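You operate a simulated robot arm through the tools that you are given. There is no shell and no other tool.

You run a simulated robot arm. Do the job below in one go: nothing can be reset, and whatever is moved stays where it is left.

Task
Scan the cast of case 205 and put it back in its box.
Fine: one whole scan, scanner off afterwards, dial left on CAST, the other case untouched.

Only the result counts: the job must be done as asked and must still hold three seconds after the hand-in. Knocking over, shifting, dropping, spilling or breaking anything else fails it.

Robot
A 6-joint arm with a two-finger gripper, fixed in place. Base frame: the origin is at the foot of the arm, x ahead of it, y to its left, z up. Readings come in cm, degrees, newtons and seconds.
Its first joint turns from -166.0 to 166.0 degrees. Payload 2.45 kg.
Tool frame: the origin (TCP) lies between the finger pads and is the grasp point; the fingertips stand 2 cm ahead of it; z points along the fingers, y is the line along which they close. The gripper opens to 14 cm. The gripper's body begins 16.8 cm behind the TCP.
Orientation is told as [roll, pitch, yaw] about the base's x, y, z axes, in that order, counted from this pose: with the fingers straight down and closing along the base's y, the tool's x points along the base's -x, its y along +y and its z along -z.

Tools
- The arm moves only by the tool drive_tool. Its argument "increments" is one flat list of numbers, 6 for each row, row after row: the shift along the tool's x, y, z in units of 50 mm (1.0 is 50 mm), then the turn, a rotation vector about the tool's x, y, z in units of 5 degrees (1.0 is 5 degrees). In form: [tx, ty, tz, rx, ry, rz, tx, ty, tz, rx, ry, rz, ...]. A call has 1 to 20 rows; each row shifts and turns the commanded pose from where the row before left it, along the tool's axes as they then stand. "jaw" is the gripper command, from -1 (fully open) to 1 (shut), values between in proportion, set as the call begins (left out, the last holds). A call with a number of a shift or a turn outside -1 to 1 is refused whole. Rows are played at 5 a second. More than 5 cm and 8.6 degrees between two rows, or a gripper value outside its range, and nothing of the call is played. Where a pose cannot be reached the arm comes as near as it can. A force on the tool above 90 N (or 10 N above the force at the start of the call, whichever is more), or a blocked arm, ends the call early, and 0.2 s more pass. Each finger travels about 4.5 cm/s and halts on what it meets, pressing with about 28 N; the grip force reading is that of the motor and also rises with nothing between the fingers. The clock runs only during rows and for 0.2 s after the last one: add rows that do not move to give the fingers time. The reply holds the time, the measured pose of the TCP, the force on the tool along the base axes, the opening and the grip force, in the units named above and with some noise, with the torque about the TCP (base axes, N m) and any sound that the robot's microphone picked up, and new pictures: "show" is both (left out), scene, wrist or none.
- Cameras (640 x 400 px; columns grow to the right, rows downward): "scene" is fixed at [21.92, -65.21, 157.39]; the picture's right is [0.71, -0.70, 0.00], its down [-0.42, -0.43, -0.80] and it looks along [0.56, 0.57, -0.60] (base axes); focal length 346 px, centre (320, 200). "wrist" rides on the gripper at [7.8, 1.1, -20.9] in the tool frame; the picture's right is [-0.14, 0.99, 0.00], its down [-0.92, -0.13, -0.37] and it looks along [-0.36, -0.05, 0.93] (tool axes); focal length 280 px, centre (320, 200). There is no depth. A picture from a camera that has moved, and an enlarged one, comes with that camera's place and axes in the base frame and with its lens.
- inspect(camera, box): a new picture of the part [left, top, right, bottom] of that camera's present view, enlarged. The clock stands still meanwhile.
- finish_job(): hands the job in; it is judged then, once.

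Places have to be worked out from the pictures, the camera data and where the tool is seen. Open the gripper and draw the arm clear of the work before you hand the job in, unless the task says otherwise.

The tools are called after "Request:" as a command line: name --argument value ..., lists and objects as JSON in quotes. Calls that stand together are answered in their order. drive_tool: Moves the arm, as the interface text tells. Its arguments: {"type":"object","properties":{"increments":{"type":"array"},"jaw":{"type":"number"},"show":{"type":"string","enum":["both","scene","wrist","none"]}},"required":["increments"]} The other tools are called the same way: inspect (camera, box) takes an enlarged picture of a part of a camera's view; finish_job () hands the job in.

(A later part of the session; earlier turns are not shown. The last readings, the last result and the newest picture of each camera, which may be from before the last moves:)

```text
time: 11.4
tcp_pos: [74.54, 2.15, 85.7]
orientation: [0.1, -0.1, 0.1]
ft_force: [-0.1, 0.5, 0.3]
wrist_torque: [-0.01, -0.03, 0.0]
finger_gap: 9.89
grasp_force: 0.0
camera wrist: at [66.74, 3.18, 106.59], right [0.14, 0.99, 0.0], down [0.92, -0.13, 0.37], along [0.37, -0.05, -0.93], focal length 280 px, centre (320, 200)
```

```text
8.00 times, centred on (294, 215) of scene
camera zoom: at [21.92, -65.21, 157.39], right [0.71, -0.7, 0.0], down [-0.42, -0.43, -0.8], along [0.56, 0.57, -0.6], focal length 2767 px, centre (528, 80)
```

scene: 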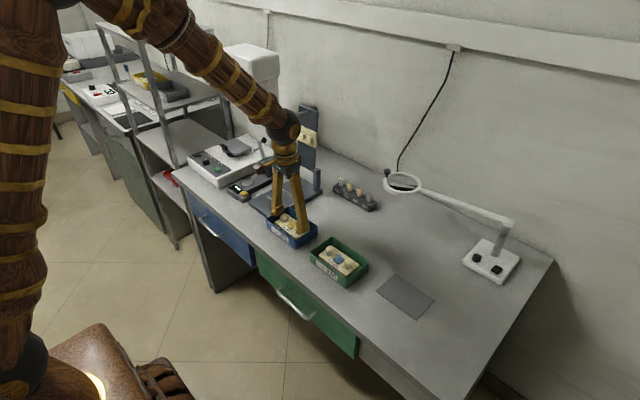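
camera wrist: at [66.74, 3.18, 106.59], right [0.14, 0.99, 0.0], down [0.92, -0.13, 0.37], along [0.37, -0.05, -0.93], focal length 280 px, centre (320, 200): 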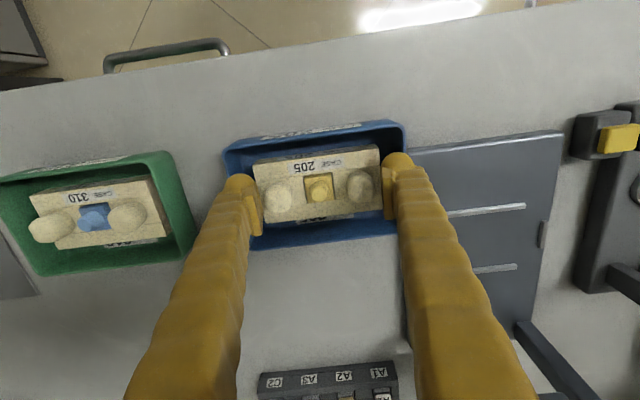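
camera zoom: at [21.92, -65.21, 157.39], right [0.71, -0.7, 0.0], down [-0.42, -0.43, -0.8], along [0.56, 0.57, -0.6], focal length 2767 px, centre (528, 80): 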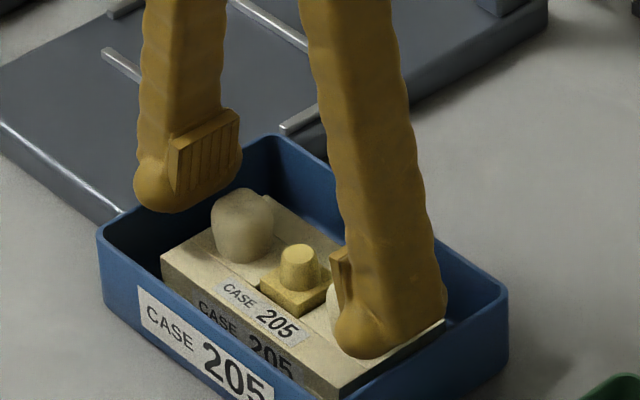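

Request:
drive_tool --increments '[0, -0.02, 0.03, 0, 0, 0, 0, 0, 0.03, 0, 0, 0, 0, 0, 0.03, 0, 0, 0, 0, 0, 0.03, 0, 0, 0, 0, 0, 0, 0, 0, 0]'

Request:
inspect --camera "scene" --box '[262, 190, 326, 240]'

Request:
inspect --camera "wrist" --box '[220, 110, 420, 235]'

```text
time: 12.6
tcp_pos: [74.58, 1.86, 85.08]
orientation: [0.0, -0.1, 0.0]
ft_force: [-0.6, 0.1, -0.2]
wrist_torque: [0.01, -0.02, -0.02]
finger_gap: 9.89
grasp_force: 0.0
camera wrist: at [66.74, 3.0, 105.98], right [0.14, 0.99, 0.0], down [0.92, -0.13, 0.37], along [0.37, -0.05, -0.93], focal length 280 px, centre (320, 200)
```

scene: 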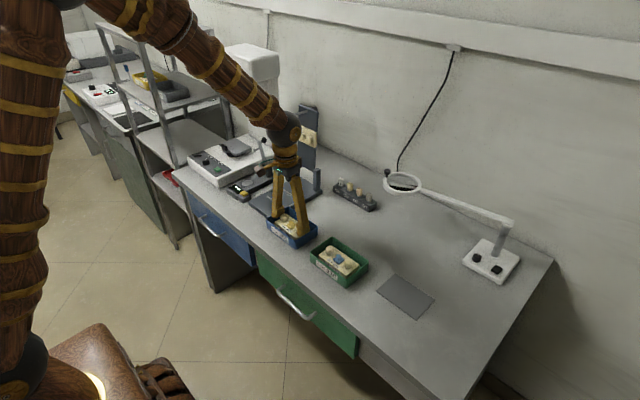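
wrist: 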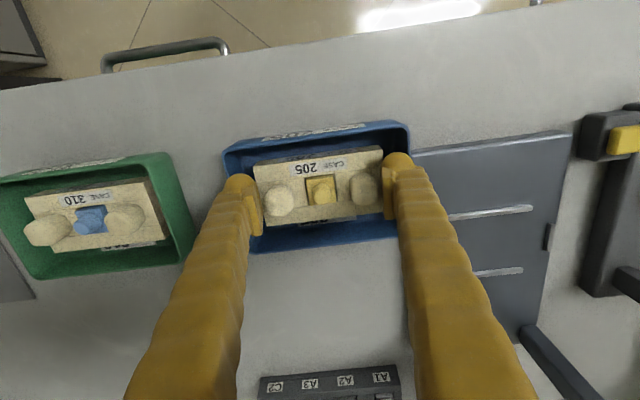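

```text
8.00 times, centred on (294, 215) of scene
camera zoom: at [21.92, -65.21, 157.39], right [0.71, -0.7, 0.0], down [-0.42, -0.43, -0.8], along [0.56, 0.57, -0.6], focal length 2767 px, centre (528, 80)
```

zoom: 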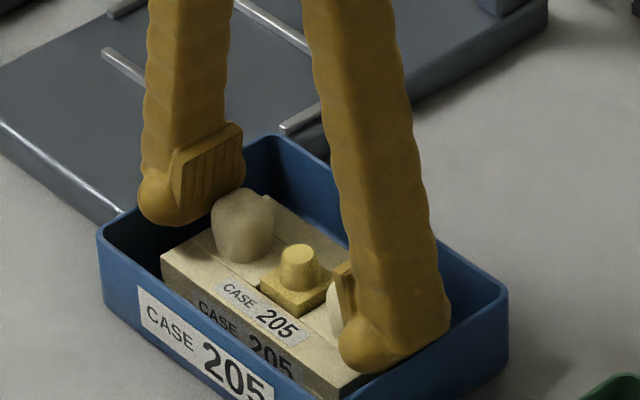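

```text
3.20 times, centred on (320, 172) of wrist
camera zoom: at [66.74, 3.0, 105.98], right [0.14, 0.99, 0.0], down [0.92, -0.13, 0.37], along [0.37, -0.05, -0.93], focal length 897 px, centre (320, 288)
```

zoom: 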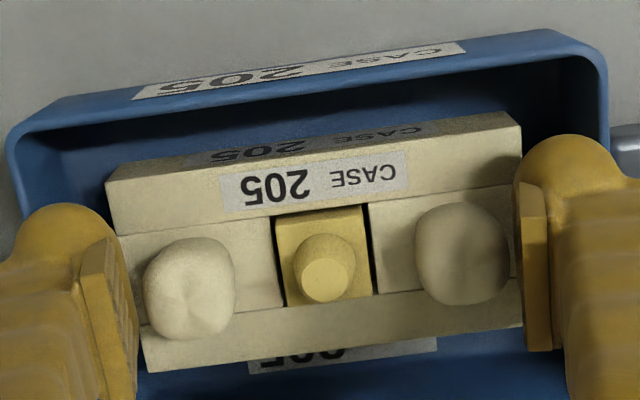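

Request:
drive_tool --increments '[0, 0.01, 0.02, 0, 0, 0, 0, 0, 0.02, 0, 0, 0, 0, 0, 0.02, 0, 0, 0, 0, 0, 0.02, 0, 0, 0, 0, 0, 0.02, 0, 0, 0, 0, 0, 0.02, 0, 0, 0, 0, 0, 0.02, 0, 0, 0, 0, 0, 0, 0, 0, 0]'

Request:
inspect --camera "scene" --box '[262, 190, 326, 240]'

Request:
inspect --camera "wrist" --box '[220, 110, 420, 235]'

```text
time: 14.4
tcp_pos: [74.49, 2.13, 84.42]
orientation: [0.0, -0.2, -0.1]
ft_force: [-1.2, 0.0, 0.7]
wrist_torque: [0.01, -0.02, -0.02]
finger_gap: 9.89
grasp_force: 0.0
camera wrist: at [66.8, 3.09, 105.3], right [0.14, 0.99, 0.0], down [0.92, -0.13, 0.37], along [0.37, -0.05, -0.93], focal length 280 px, centre (320, 200)
```

scene: 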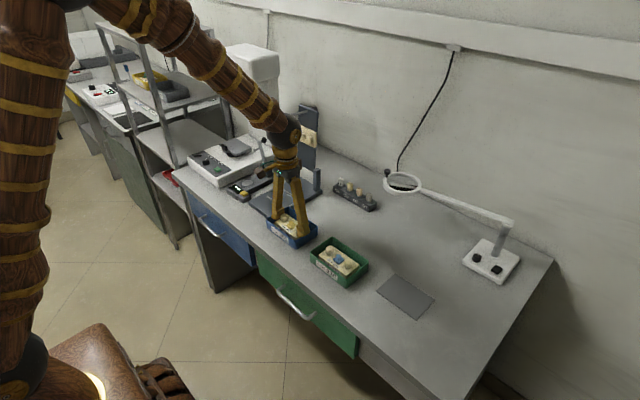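
wrist: 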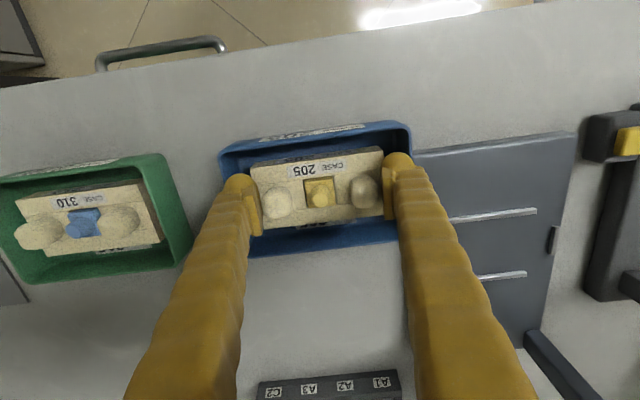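

```text
8.00 times, centred on (294, 215) of scene
camera zoom: at [21.92, -65.21, 157.39], right [0.71, -0.7, 0.0], down [-0.42, -0.43, -0.8], along [0.56, 0.57, -0.6], focal length 2767 px, centre (528, 80)
```

zoom: 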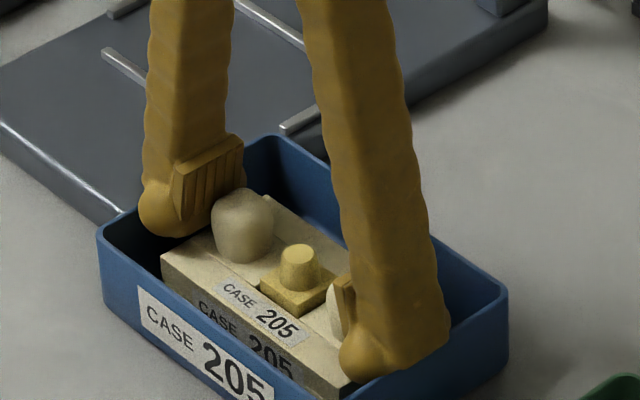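

```text
3.20 times, centred on (320, 172) of wrist
camera zoom: at [66.8, 3.09, 105.3], right [0.14, 0.99, 0.0], down [0.92, -0.13, 0.37], along [0.37, -0.05, -0.93], focal length 897 px, centre (320, 288)
```

zoom: 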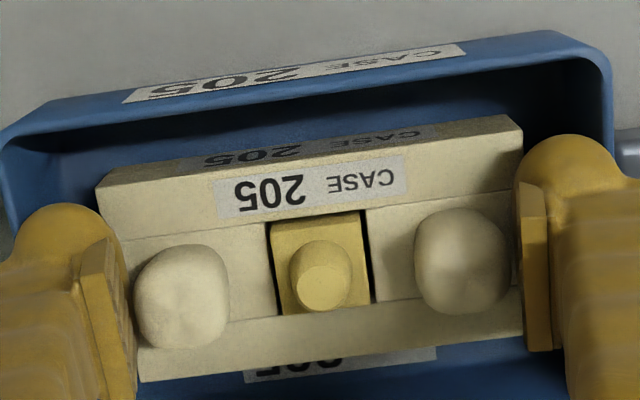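

Request:
drive_tool --increments '[0, -0.01, 0.02, 0, 0, 0, 0, 0, 0.02, 0, 0, 0, 0, 0, 0.02, 0, 0, 0, 0, 0, 0.02, 0, 0, 0, 0, 0, 0.02, 0, 0, 0, 0, 0, 0.02, 0, 0, 0, 0, 0, 0.02, 0, 0, 0, 0, 0, 0, 0, 0, 0]'

Request:
inspect --camera "scene" --box '[262, 190, 326, 240]'

Request:
inspect --camera "wrist" --box '[220, 110, 420, 235]'

```text
time: 16.0
tcp_pos: [74.86, 2.09, 84.33]
orientation: [0.1, -0.6, 0.1]
ft_force: [-7.4, 1.1, 37.7]
wrist_torque: [0.03, 0.56, 0.0]
finger_gap: 9.97
grasp_force: 0.4
stopped in row 7: the force on the tool passed its limit at 95 N (the readings are from after the stop); the commanded pose is now the measured one
camera wrist: at [66.87, 3.05, 105.06], right [0.14, 0.99, 0.0], down [0.92, -0.13, 0.38], along [0.37, -0.05, -0.93], focal length 280 px, centre (320, 200)
```

scene: 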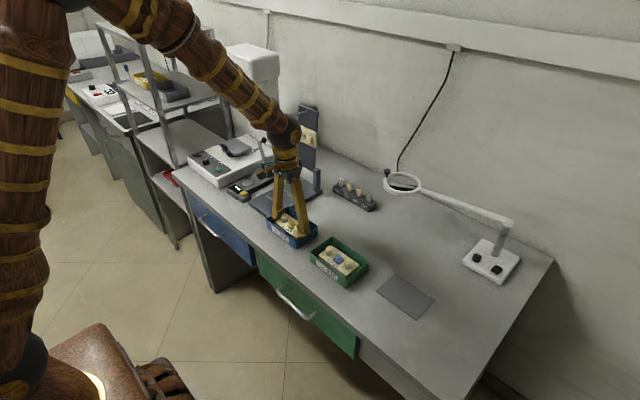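
wrist: 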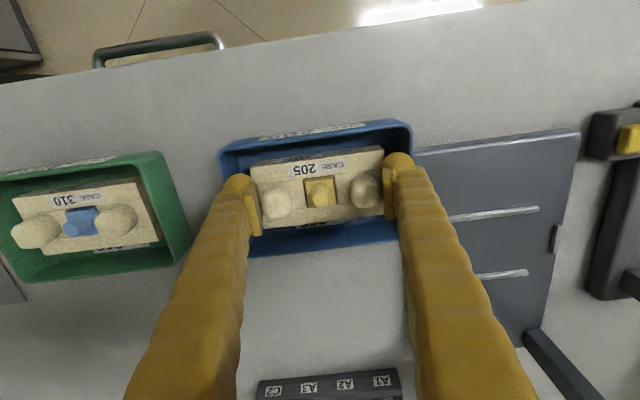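

```text
8.00 times, centred on (294, 215) of scene
camera zoom: at [21.92, -65.21, 157.39], right [0.71, -0.7, 0.0], down [-0.42, -0.43, -0.8], along [0.56, 0.57, -0.6], focal length 2767 px, centre (528, 80)
```

zoom: 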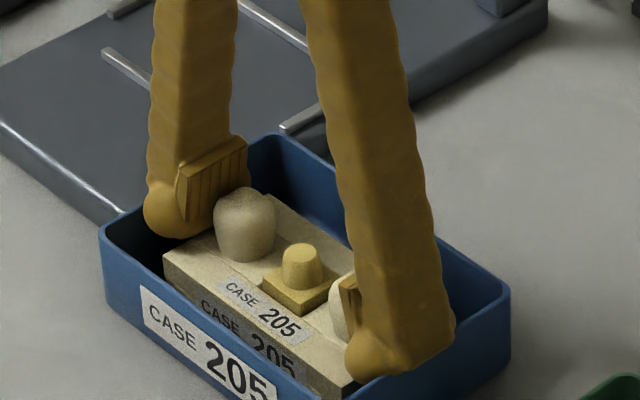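

```text
3.20 times, centred on (320, 172) of wrist
camera zoom: at [66.87, 3.05, 105.06], right [0.14, 0.99, 0.0], down [0.92, -0.13, 0.38], along [0.37, -0.05, -0.93], focal length 897 px, centre (320, 288)
```

zoom: 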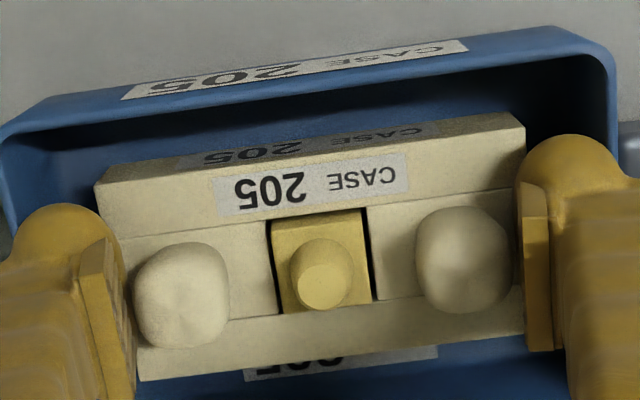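

I touched the block top at TCP z≈84.35, so the block top is near z≈82.35, and the box moved at most about 1 mm. I back off slightly, level the tool and close on the molars.

Request:
drive_tool --increments '[0.02, -0.01, -0.04, 0, 0.1, 0, 0, 0, 0, 0, 0, 0]' --show "none"

Request:
drive_tool --increments '[0, 0, 0, 0, 0, 0, 0, 0, 0, 0, 0, 0, 0, 0, 0, 0, 0, 0, 0, 0, 0, 0, 0, 0, 0, 0, 0, 0, 0, 0]' --jaw 1

Request:
inspect --camera "wrist" --box '[220, 110, 420, 235]'

Request:
inspect --camera "scene" --box '[262, 190, 326, 240]'

```text
time: 16.6
tcp_pos: [74.59, 1.95, 84.29]
orientation: [0.0, 0.1, 0.0]
ft_force: [7.3, 2.7, 27.2]
wrist_torque: [-0.08, -0.4, 0.05]
finger_gap: 9.96
grasp_force: 0.6
```

```text
time: 17.8
tcp_pos: [74.64, 1.99, 84.35]
orientation: [0.0, 0.3, -0.1]
ft_force: [-0.2, -1.9, 39.7]
wrist_torque: [-0.14, -0.41, 0.02]
finger_gap: 9.62
grasp_force: 28.3
camera wrist: at [66.92, 2.97, 105.18], right [0.14, 0.99, 0.0], down [0.92, -0.13, 0.37], along [0.36, -0.05, -0.93], focal length 280 px, centre (320, 200)
```

scene: 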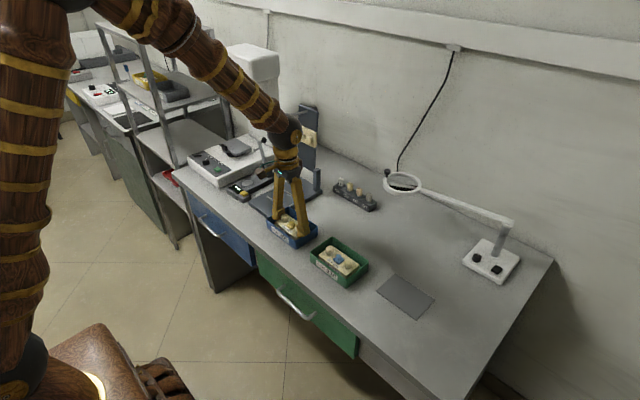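
wrist: 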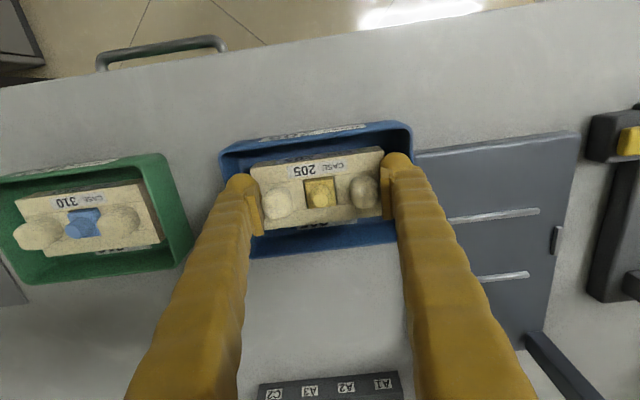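

```text
3.20 times, centred on (320, 172) of wrist
camera zoom: at [66.92, 2.97, 105.18], right [0.14, 0.99, 0.0], down [0.92, -0.13, 0.37], along [0.36, -0.05, -0.93], focal length 897 px, centre (320, 288)
```

zoom: 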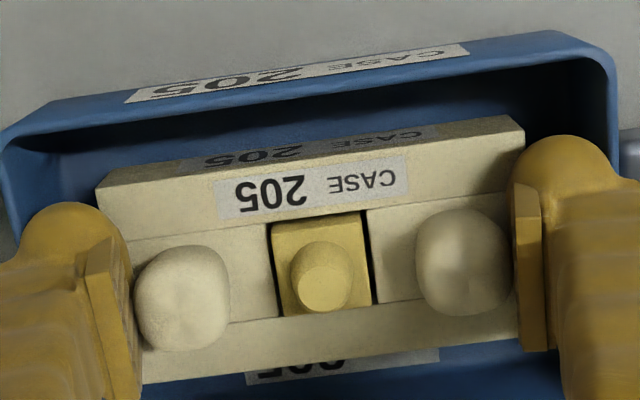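

```text
8.00 times, centred on (294, 215) of scene
camera zoom: at [21.92, -65.21, 157.39], right [0.71, -0.7, 0.0], down [-0.42, -0.43, -0.8], along [0.56, 0.57, -0.6], focal length 2767 px, centre (528, 80)
```

zoom: 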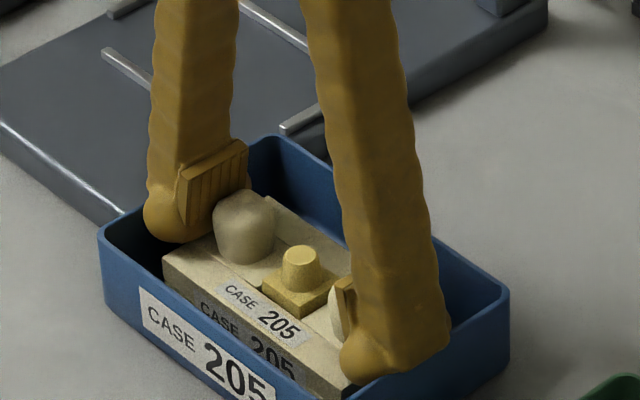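

The grip settled at 9.62 cm with 28 N, which matches holding the molar pair, though the arm is still pressing down somewhat. I raise it slowly and watch whether the cast follows.

Request:
drive_tool --increments '[0, 0, -0.04, 0, 0, 0, 0, 0, -0.04, 0, 0, 0, 0, 0, -0.04, 0, 0, 0, 0, 0, -0.04, 0, 0, 0, 0, 0, -0.04, 0, 0, 0, 0, 0, 0, 0, 0, 0]'

Request:
inspect --camera "wrist" --box '[220, 110, 420, 235]'

Request:
inspect --camera "scene" --box '[262, 190, 326, 240]'

```text
time: 19.2
tcp_pos: [74.46, 1.98, 85.13]
orientation: [-0.1, 0.2, 0.1]
ft_force: [-0.2, -0.7, -1.7]
wrist_torque: [-0.02, 0.03, 0.0]
finger_gap: 9.6
grasp_force: 28.2
camera wrist: at [66.92, 3.0, 106.13], right [0.14, 0.99, 0.0], down [0.92, -0.13, 0.36], along [0.36, -0.05, -0.93], focal length 280 px, centre (320, 200)
```

scene: 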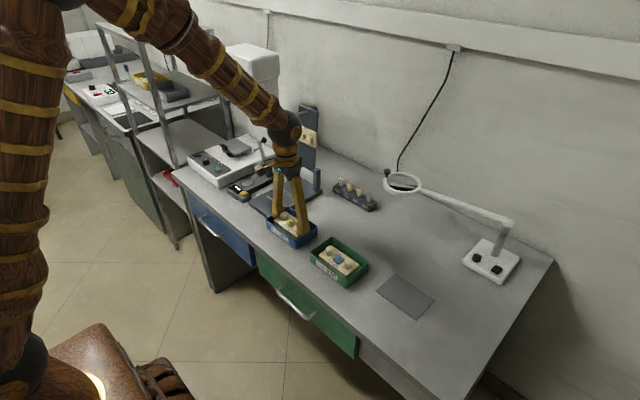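
wrist: 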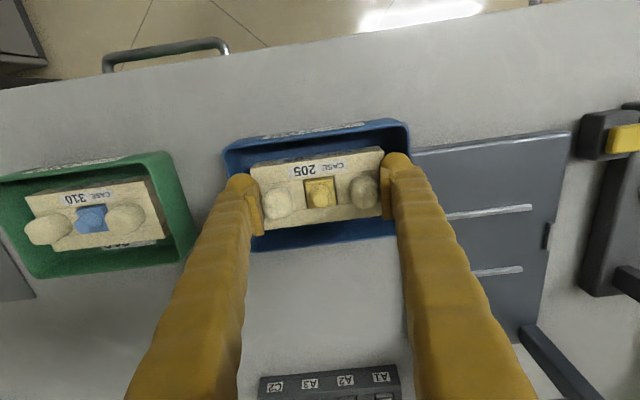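

```text
3.20 times, centred on (320, 172) of wrist
camera zoom: at [66.92, 3.0, 106.13], right [0.14, 0.99, 0.0], down [0.92, -0.13, 0.36], along [0.36, -0.05, -0.93], focal length 897 px, centre (320, 288)
```

zoom: 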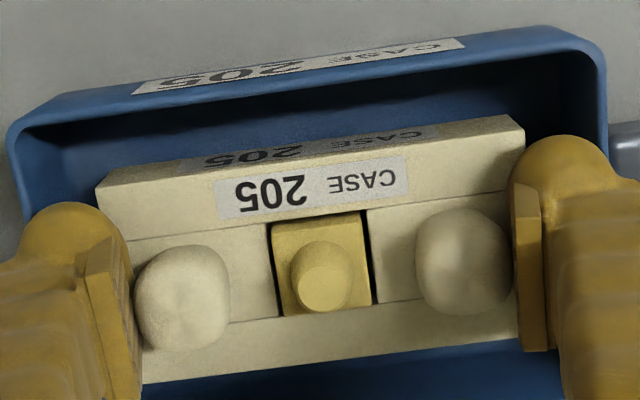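

```text
8.00 times, centred on (294, 215) of scene
camera zoom: at [21.92, -65.21, 157.39], right [0.71, -0.7, 0.0], down [-0.42, -0.43, -0.8], along [0.56, 0.57, -0.6], focal length 2767 px, centre (528, 80)
```

zoom: 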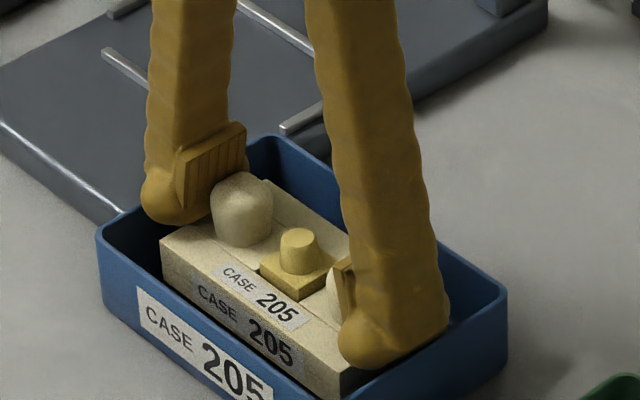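

The cast lifts cleanly, with no rim contact and about 1.7 N of load. The scanner head overhangs to about x≈92, so a vertical tool could hit it over the plate. I set the cast back down, release it, and will regrip with the tool tilted 15° so the arm leans away from the head.

Request:
drive_tool --increments '[0, 0, 0.04, 0, 0, 0, 0, 0, 0.04, 0, 0, 0, 0, 0, 0.04, 0, 0, 0, 0, 0, 0.025, 0, 0, 0, 0, 0, 0, 0, 0, 0]' --show "none"

Request:
drive_tool --increments '[0, 0, 0, 0, 0, 0, 0, 0, 0, 0, 0, 0, 0, 0, -0.02, 0, 0, 0, 0, 0, -0.08, 0, 0, 0, 0, 0, -0.1, 0, 0, 0, 0, 0, -0.1, 0, 0, 0, 0, 0, 0, 0, 0, 0]' --jaw -0.45

Request:
inspect --camera "scene" --box '[262, 190, 326, 240]'

```text
time: 20.4
tcp_pos: [74.59, 1.99, 84.46]
orientation: [0.0, 0.3, 0.1]
ft_force: [0.3, -1.0, -2.1]
wrist_torque: [0.0, 0.06, 0.07]
finger_gap: 9.65
grasp_force: 28.1
```

```text
time: 22.0
tcp_pos: [74.58, 1.93, 85.91]
orientation: [0.0, 0.2, 0.0]
ft_force: [0.4, 0.4, 0.5]
wrist_torque: [0.01, 0.0, 0.0]
finger_gap: 10.14
grasp_force: 0.1
camera wrist: at [66.99, 3.03, 106.82], right [0.14, 0.99, 0.0], down [0.92, -0.13, 0.36], along [0.36, -0.05, -0.93], focal length 280 px, centre (320, 200)
```

scene: 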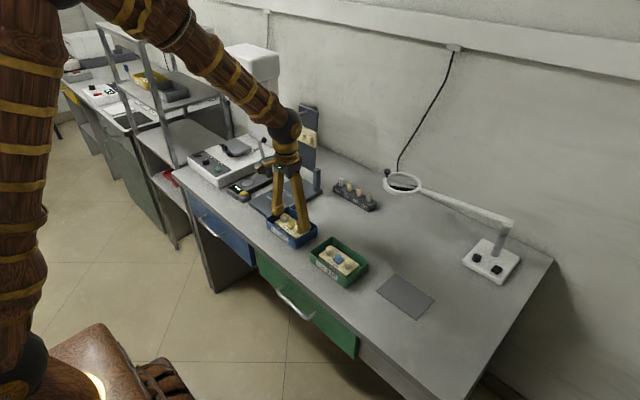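
wrist: 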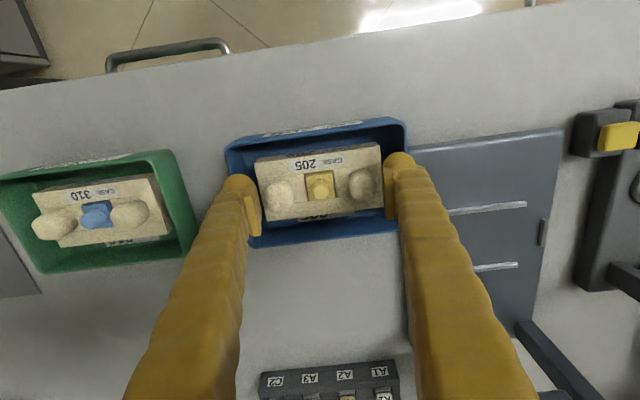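

```text
8.00 times, centred on (294, 215) of scene
camera zoom: at [21.92, -65.21, 157.39], right [0.71, -0.7, 0.0], down [-0.42, -0.43, -0.8], along [0.56, 0.57, -0.6], focal length 2767 px, centre (528, 80)
```

zoom: 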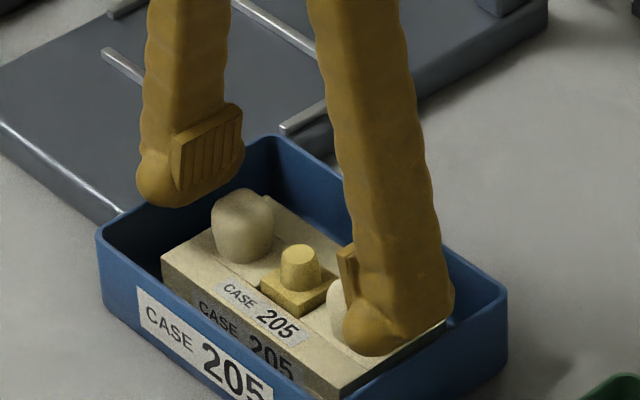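

The cast is back in place. I tilt the tool by -15° about y and lower again to about z 84.9 around the molars.

Request:
drive_tool --increments '[0, 0.014, 0, 0, -1, 0, 0, 0, 0, 0, -1, 0, 0, 0, 0, 0, -1, 0, 0.0265, 0, 0.045, 0, 0, 0, 0.0265, 0, 0.045, 0, 0, 0, 0.0265, 0, 0.045, 0, 0, 0, 0.0265, 0, 0.04, 0, 0, 0, 0, 0, 0, 0, 0, 0]'

Request:
inspect --camera "scene" --box '[262, 190, 326, 240]'

Request:
inspect --camera "wrist" --box '[220, 110, 420, 235]'

```text
time: 23.8
tcp_pos: [74.33, 2.08, 84.99]
orientation: [0.0, -14.9, 0.0]
ft_force: [-0.8, -0.4, 0.0]
wrist_torque: [0.01, 0.02, 0.02]
finger_gap: 10.14
grasp_force: 0.0
camera wrist: at [61.47, 3.09, 103.26], right [0.13, 0.99, 0.04], down [0.8, -0.13, 0.59], along [0.59, -0.05, -0.81], focal length 280 px, centre (320, 200)
```

scene: 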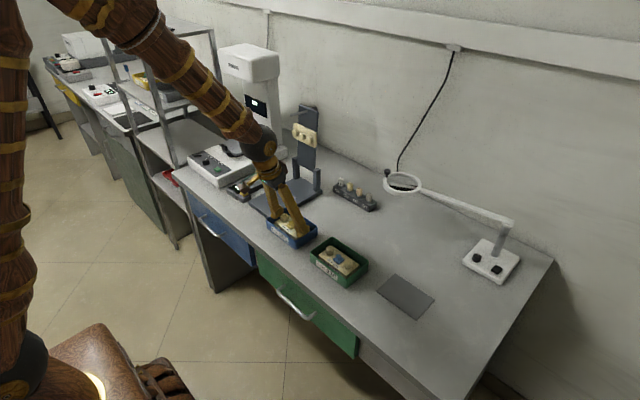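
wrist: 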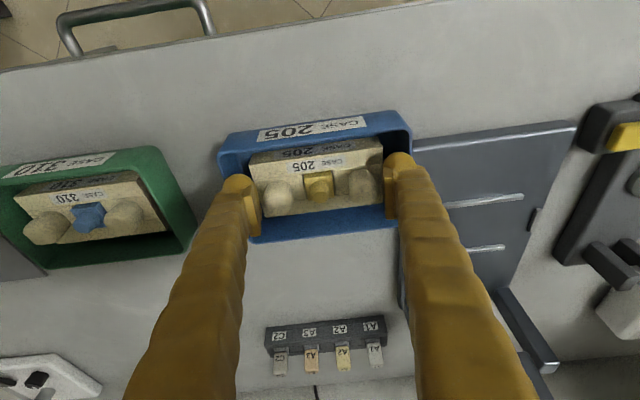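

```text
8.00 times, centred on (294, 215) of scene
camera zoom: at [21.92, -65.21, 157.39], right [0.71, -0.7, 0.0], down [-0.42, -0.43, -0.8], along [0.56, 0.57, -0.6], focal length 2767 px, centre (528, 80)
```

zoom: 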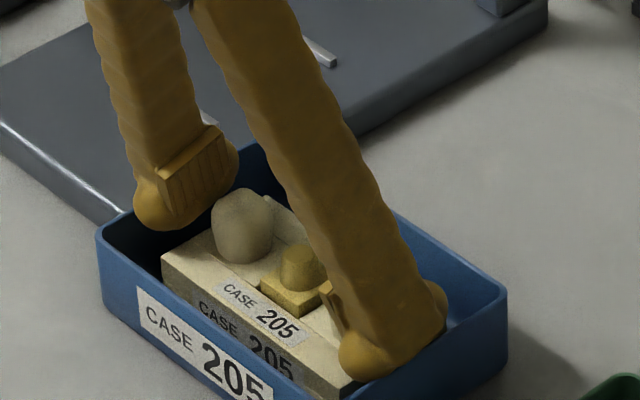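

```text
3.20 times, centred on (320, 172) of wrist
camera zoom: at [61.47, 3.09, 103.26], right [0.13, 0.99, 0.04], down [0.8, -0.13, 0.59], along [0.59, -0.05, -0.81], focal length 897 px, centre (320, 288)
```

zoom: 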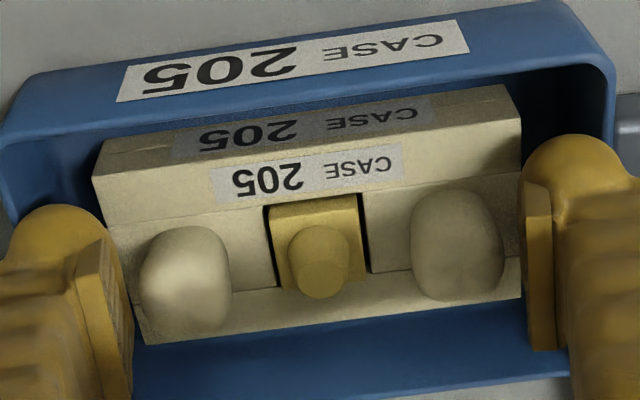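

The tilt is right and there is no contact. I ease down another 1 mm and close the grip.

Request:
drive_tool --increments '[0.006, -0.012, 0.024, 0, 0, 0, 0, 0, 0, 0, 0, 0]' --show "none"

Request:
drive_tool --increments '[0, 0, 0, 0, 0, 0, 0, 0, 0, 0, 0, 0, 0, 0, 0, 0, 0, 0, 0, 0, 0, 0, 0, 0, 0, 0, 0, 0, 0, 0]' --jaw 1

Request:
inspect --camera "wrist" --box '[220, 110, 420, 235]'

```text
time: 24.4
tcp_pos: [74.33, 1.94, 85.02]
orientation: [0.0, -14.9, 0.0]
ft_force: [0.7, 0.5, -0.6]
wrist_torque: [-0.01, -0.01, -0.01]
finger_gap: 10.14
grasp_force: 0.1
```

```text
time: 25.6
tcp_pos: [74.26, 1.85, 84.95]
orientation: [0.0, -14.8, 0.1]
ft_force: [-0.4, 1.4, 1.5]
wrist_torque: [-0.02, -0.01, -0.02]
finger_gap: 9.4
grasp_force: 27.4
camera wrist: at [61.48, 3.02, 103.14], right [0.13, 0.99, 0.04], down [0.8, -0.13, 0.59], along [0.59, -0.05, -0.81], focal length 280 px, centre (320, 200)
```

scene: 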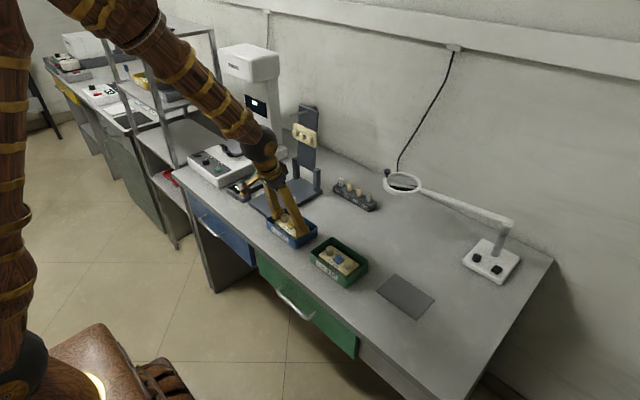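
wrist: 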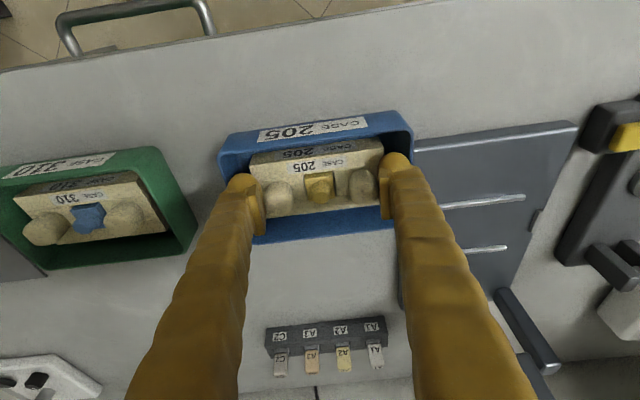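

```text
3.20 times, centred on (320, 172) of wrist
camera zoom: at [61.48, 3.02, 103.14], right [0.13, 0.99, 0.04], down [0.8, -0.13, 0.59], along [0.59, -0.05, -0.81], focal length 897 px, centre (320, 288)
```

zoom: 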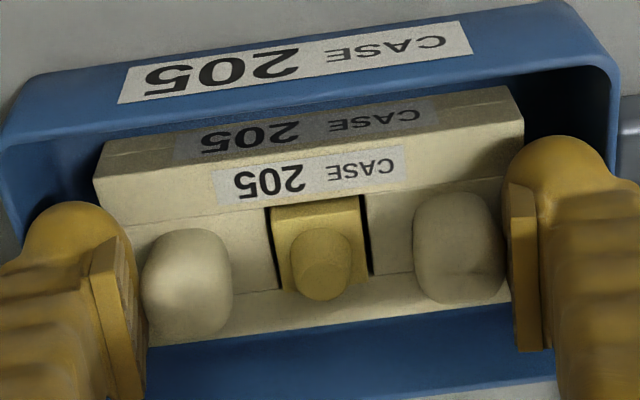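

Gripped at 9.4 cm with the cast at rest at TCP (74.3, 1.9, 84.95). I lift it straight up, slowly at first.

Request:
drive_tool --increments '[-0.0259, 0, -0.0966, 0, 0, 0, -0.0259, 0, -0.0966, 0, 0, 0, -0.0518, 0, -0.193, 0, 0, 0, -0.0518, 0, -0.193, 0, 0, 0, -0.0518, 0, -0.193, 0, 0, 0, -0.0518, 0, -0.193, 0, 0, 0, 0, 0, 0, 0, 0, 0]'

Request:
inspect --camera "scene" --box '[252, 170, 332, 240]'

Request:
inspect --camera "wrist" --box '[220, 110, 420, 235]'

```text
time: 27.2
tcp_pos: [74.48, 1.82, 89.93]
orientation: [0.0, -14.7, -0.1]
ft_force: [-0.6, 0.0, -2.5]
wrist_torque: [0.0, 0.0, -0.02]
finger_gap: 9.41
grasp_force: 28.1
camera wrist: at [61.55, 2.95, 108.1], right [0.13, 0.99, 0.04], down [0.8, -0.13, 0.59], along [0.59, -0.05, -0.81], focal length 280 px, centre (320, 200)
```

scene: 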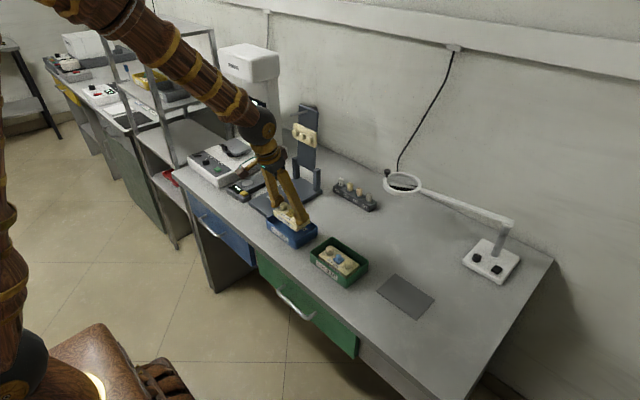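
wrist: 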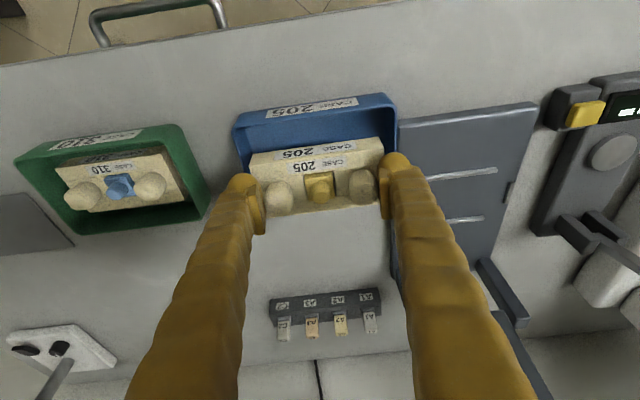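

```text
5.71 times, centred on (292, 205) of scene
camera zoom: at [21.92, -65.21, 157.39], right [0.71, -0.7, 0.0], down [-0.42, -0.43, -0.8], along [0.56, 0.57, -0.6], focal length 1976 px, centre (480, 171)
```

zoom: 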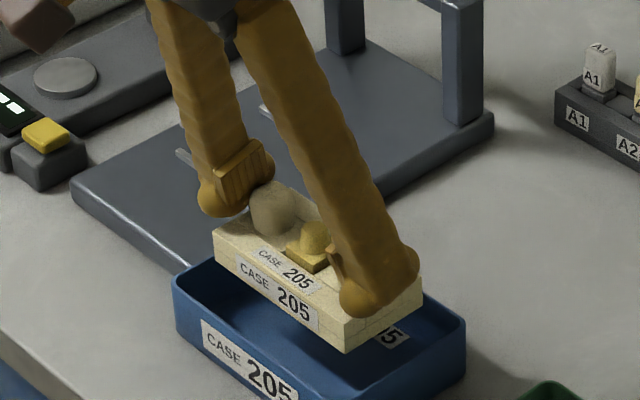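

```text
3.20 times, centred on (320, 172) of wrist
camera zoom: at [61.55, 2.95, 108.1], right [0.13, 0.99, 0.04], down [0.8, -0.13, 0.59], along [0.59, -0.05, -0.81], focal length 897 px, centre (320, 288)
```

zoom: 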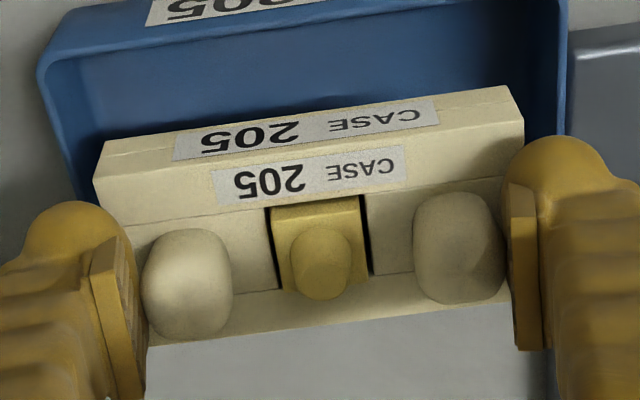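

The cast is held level and the die is in place. I raise it to z≈104 and carry it smoothly in +y to in front of the scanner (y≈52).

Request:
drive_tool --increments '[-0.1, 0, -0.38, 0, 0, 0, -0.18, 0, -0.676, 0, 0, 0, -0.18, 0, -0.676, 0, 0, 0, -0.18, 0, -0.676, 0, 0, 0, -0.08, 0.3, -0.3, 0, 0, 0, 0, 0.6, 0, 0, 0, 0, 0, 0.82, 0, 0, 0, 0, 0, 0.82, 0, 0, 0, 0, 0, 0.82, 0, 0, 0, 0, 0, 0.82, 0, 0, 0, 0, 0, 0.82, 0, 0, 0, 0, 0, 0.82, 0, 0, 0, 0, 0, 0.82, 0, 0, 0, 0, 0, 0.82, 0, 0, 0, 0, 0, 0.82, 0, 0, 0, 0, 0, 0.82, 0, 0, 0, 0, 0, 0.6, 0, 0, 0, 0, 0, 0.3, 0, 0, 0, 0]'

Request:
inspect --camera "wrist" --box '[220, 110, 420, 235]'

Request:
inspect --camera "scene" --box '[170, 60, 290, 200]'

```text
time: 31.0
tcp_pos: [74.29, 52.08, 104.18]
orientation: [0.0, -14.9, 0.0]
ft_force: [-1.0, 0.7, -2.4]
wrist_torque: [0.0, 0.03, -0.03]
finger_gap: 9.38
grasp_force: 27.5
camera wrist: at [61.45, 53.05, 122.42], right [0.13, 0.99, 0.04], down [0.8, -0.13, 0.59], along [0.59, -0.05, -0.81], focal length 280 px, centre (320, 200)
```

scene: 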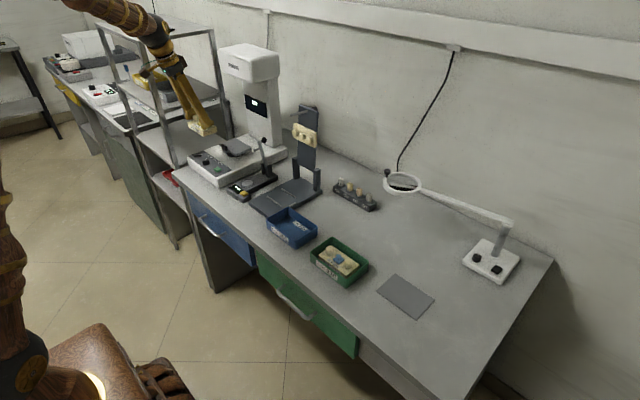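
wrist: 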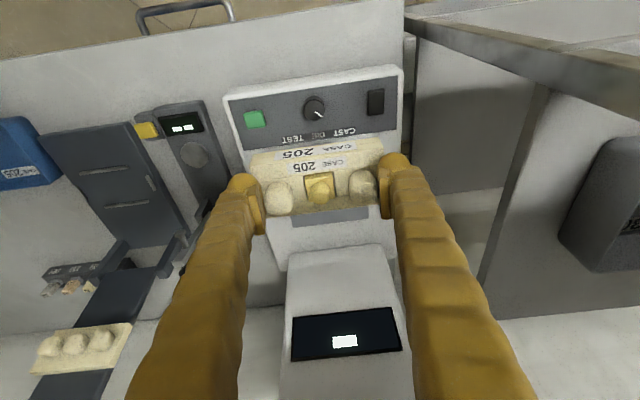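

```text
3.20 times, centred on (320, 172) of wrist
camera zoom: at [61.45, 53.05, 122.42], right [0.13, 0.99, 0.04], down [0.8, -0.13, 0.59], along [0.59, -0.05, -0.81], focal length 897 px, centre (320, 288)
```

zoom: 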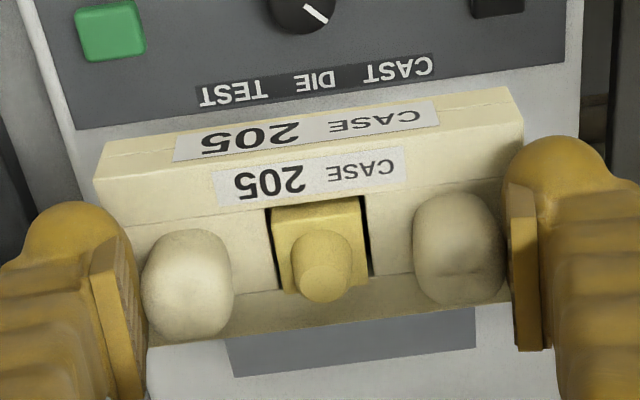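

```text
2.86 times, centred on (230, 130) of scene
camera zoom: at [21.92, -65.21, 157.39], right [0.71, -0.7, 0.0], down [-0.42, -0.43, -0.8], along [0.56, 0.57, -0.6], focal length 988 px, centre (577, 400)
```

zoom: 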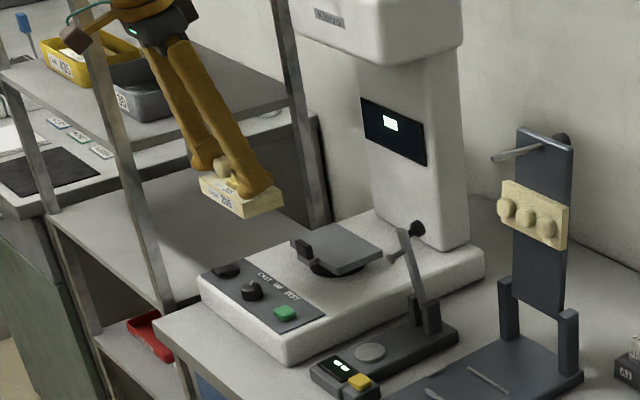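

The cast is stable in front of the scanner. I estimate the plate centre at about (88.0, 52.0), top z≈86.8, so I move to TCP (87.4, 52, 97) above it and check clearances.

Request:
drive_tool --increments '[-0.3, 0, 0.28, 0, 0, 0, -0.432, 0, 0.406, 0, 0, 0, -0.432, 0, 0.406, 0, 0, 0, -0.432, 0, 0.406, 0, 0, 0, -0.35, 0, 0.33, 0, 0, 0, -0.214, -0.01, 0.2, 0, 0, 0, 0, 0, 0, 0, 0, 0]'

Request:
inspect --camera "wrist" --box '[220, 110, 420, 235]'

Request:
inspect --camera "scene" --box '[190, 100, 270, 170]'

```text
time: 32.6
tcp_pos: [87.55, 51.89, 97.04]
orientation: [0.1, -14.8, 0.0]
ft_force: [-0.3, -0.4, -2.0]
wrist_torque: [0.0, 0.01, -0.02]
finger_gap: 9.39
grasp_force: 28.0
camera wrist: at [74.74, 52.91, 115.25], right [0.13, 0.99, 0.04], down [0.8, -0.13, 0.59], along [0.59, -0.05, -0.81], focal length 280 px, centre (320, 200)
```

scene: 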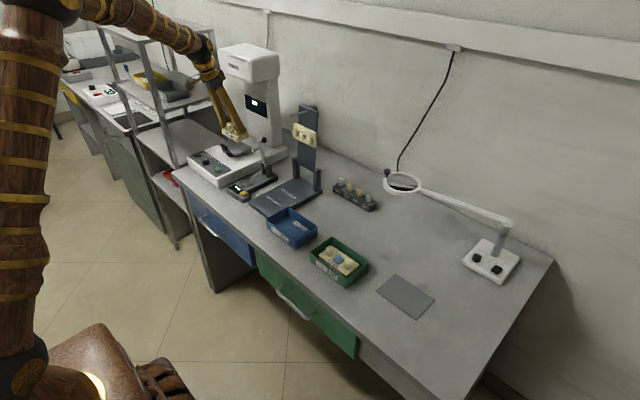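
wrist: 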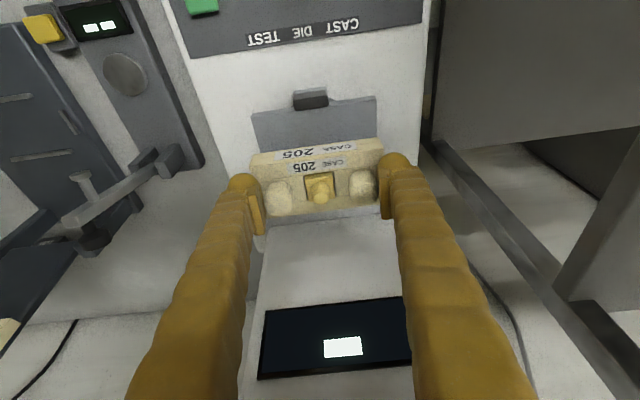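

```text
3.20 times, centred on (320, 172) of wrist
camera zoom: at [74.74, 52.91, 115.25], right [0.13, 0.99, 0.04], down [0.8, -0.13, 0.59], along [0.59, -0.05, -0.81], focal length 897 px, centre (320, 288)
```

zoom: 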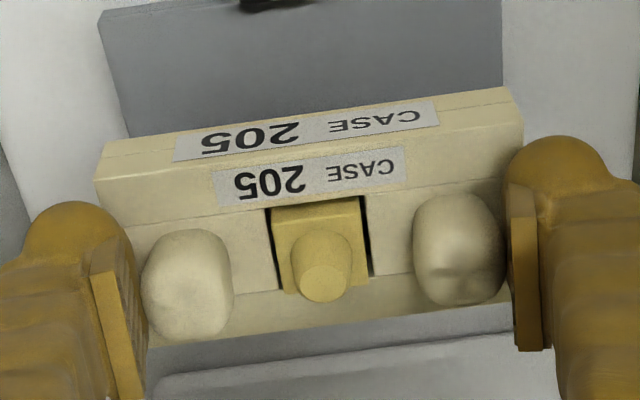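

```text
5.71 times, centred on (230, 135) of scene
camera zoom: at [21.92, -65.21, 157.39], right [0.71, -0.7, 0.0], down [-0.42, -0.43, -0.8], along [0.56, 0.57, -0.6], focal length 1976 px, centre (834, 571)
```

zoom: 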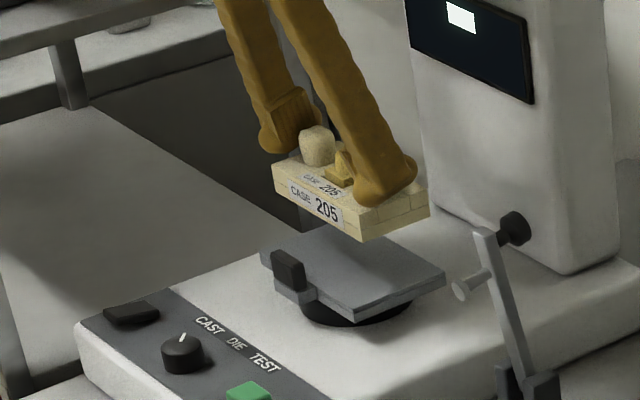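

The cast hangs over the plate with the scanner clear all round. It sits slightly too far back and right, so I shift about -0.6 cm in x and +0.25 cm in y while going down to z≈92.

Request:
drive_tool --increments '[0.075, 0.01, 0.187, 0, 0, 0, 0.075, 0.01, 0.187, 0, 0, 0, 0.075, 0.01, 0.187, 0, 0, 0, 0.075, 0.01, 0.187, 0, 0, 0, 0.075, 0.01, 0.187, 0, 0, 0, 0, 0, 0, 0, 0, 0]'

Request:
inspect --camera "wrist" --box '[220, 80, 420, 205]'

Request:
inspect --camera "scene" --box '[210, 115, 266, 165]'

```text
time: 34.0
tcp_pos: [87.04, 52.19, 92.27]
orientation: [0.2, -15.0, 0.0]
ft_force: [3.6, -6.6, 54.5]
wrist_torque: [-0.65, -0.26, -0.01]
finger_gap: 9.48
grasp_force: 28.3
camera wrist: at [74.01, 53.22, 110.4], right [0.13, 0.99, 0.04], down [0.79, -0.13, 0.59], along [0.59, -0.05, -0.8], focal length 280 px, centre (320, 200)
```

scene: 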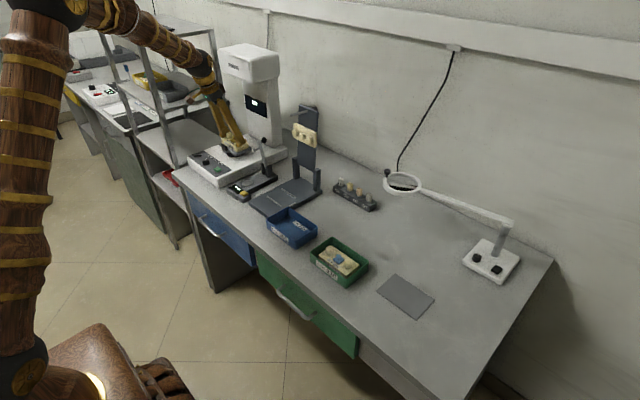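
wrist: 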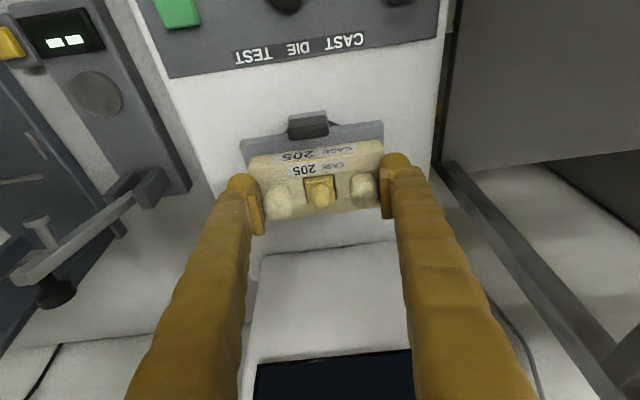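

```text
3.20 times, centred on (320, 142) of wrist
camera zoom: at [74.01, 53.22, 110.4], right [0.13, 0.99, 0.04], down [0.79, -0.13, 0.59], along [0.59, -0.05, -0.8], focal length 897 px, centre (320, 384)
```

zoom: 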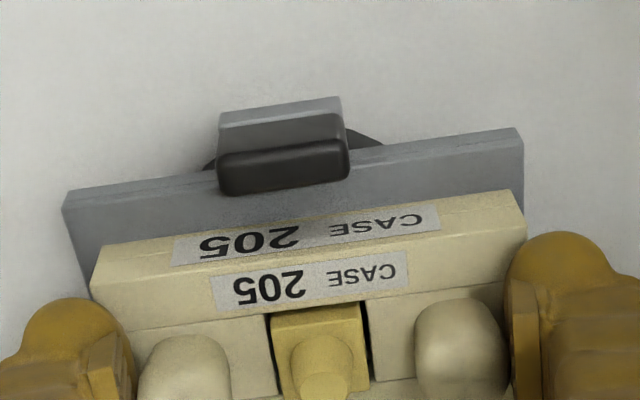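

```text
8.00 times, centred on (238, 140) of scene
camera zoom: at [21.92, -65.21, 157.39], right [0.71, -0.7, 0.0], down [-0.42, -0.43, -0.8], along [0.56, 0.57, -0.6], focal length 2767 px, centre (976, 680)
```

zoom: 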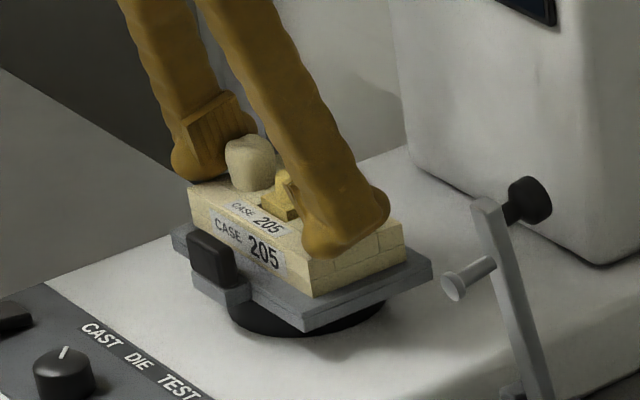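

The cast has already met the plate (54 N at z 92.27), so the plate top is nearer z≈88.1. The cast looks about 2 mm too far in +y and 3 mm too far back, so I lift it slightly, shift, and lower it gently.

Request:
drive_tool --increments '[-0.031, 0, -0.116, 0, 0, 0, 0, 0, 0, 0, 0, 0, 0.058, -0.04, -0.0155, 0, 0, 0, 0, 0, 0, 0, 0, 0, 0.01, 0, 0.039, 0, 0, 0, 0, 0, 0, 0, 0, 0]'

Request:
inspect --camera "wrist" --box '[220, 80, 420, 205]'

Request:
inspect --camera "scene" --box '[218, 125, 258, 160]'

```text
time: 35.4
tcp_pos: [86.53, 51.87, 92.36]
orientation: [0.0, -14.8, 0.0]
ft_force: [0.5, -0.3, -1.7]
wrist_torque: [-0.02, 0.03, -0.01]
finger_gap: 9.48
grasp_force: 27.9
camera wrist: at [73.7, 53.04, 110.52], right [0.13, 0.99, 0.03], down [0.8, -0.13, 0.59], along [0.59, -0.05, -0.81], focal length 280 px, centre (320, 200)
```

scene: 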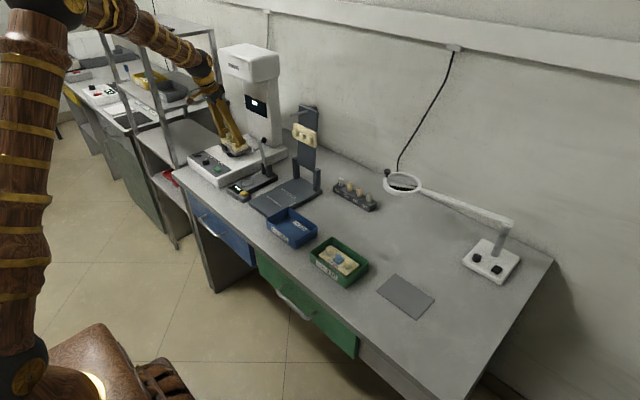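
wrist: 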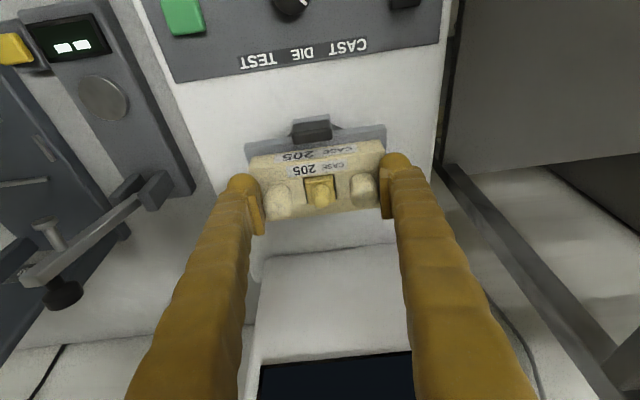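

```text
3.20 times, centred on (320, 142) of wrist
camera zoom: at [73.7, 53.04, 110.52], right [0.13, 0.99, 0.03], down [0.8, -0.13, 0.59], along [0.59, -0.05, -0.81], focal length 897 px, centre (320, 384)
```

zoom: 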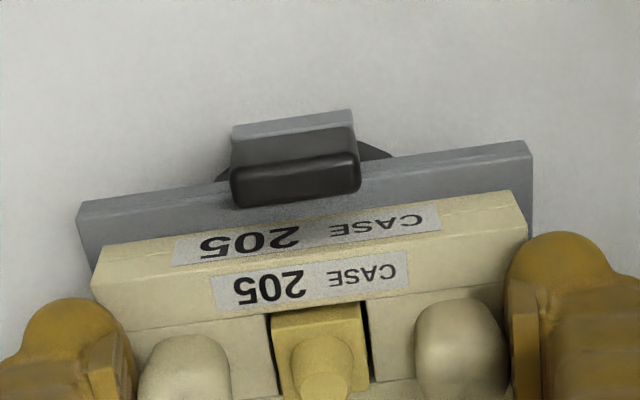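

```text
11.43 times, centred on (238, 142) of scene
camera zoom: at [21.92, -65.21, 157.39], right [0.71, -0.7, 0.0], down [-0.42, -0.43, -0.8], along [0.56, 0.57, -0.6], focal length 3952 px, centre (1257, 857)
```

zoom: 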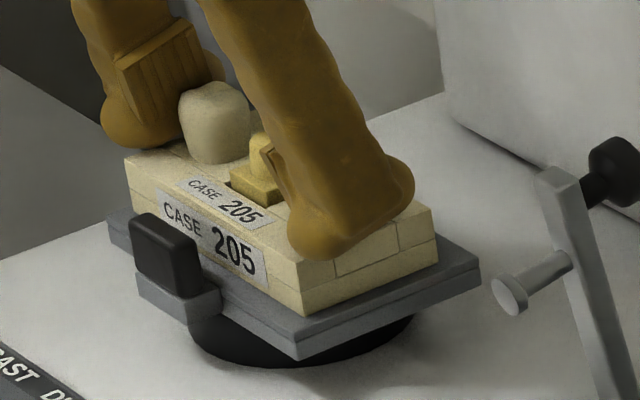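

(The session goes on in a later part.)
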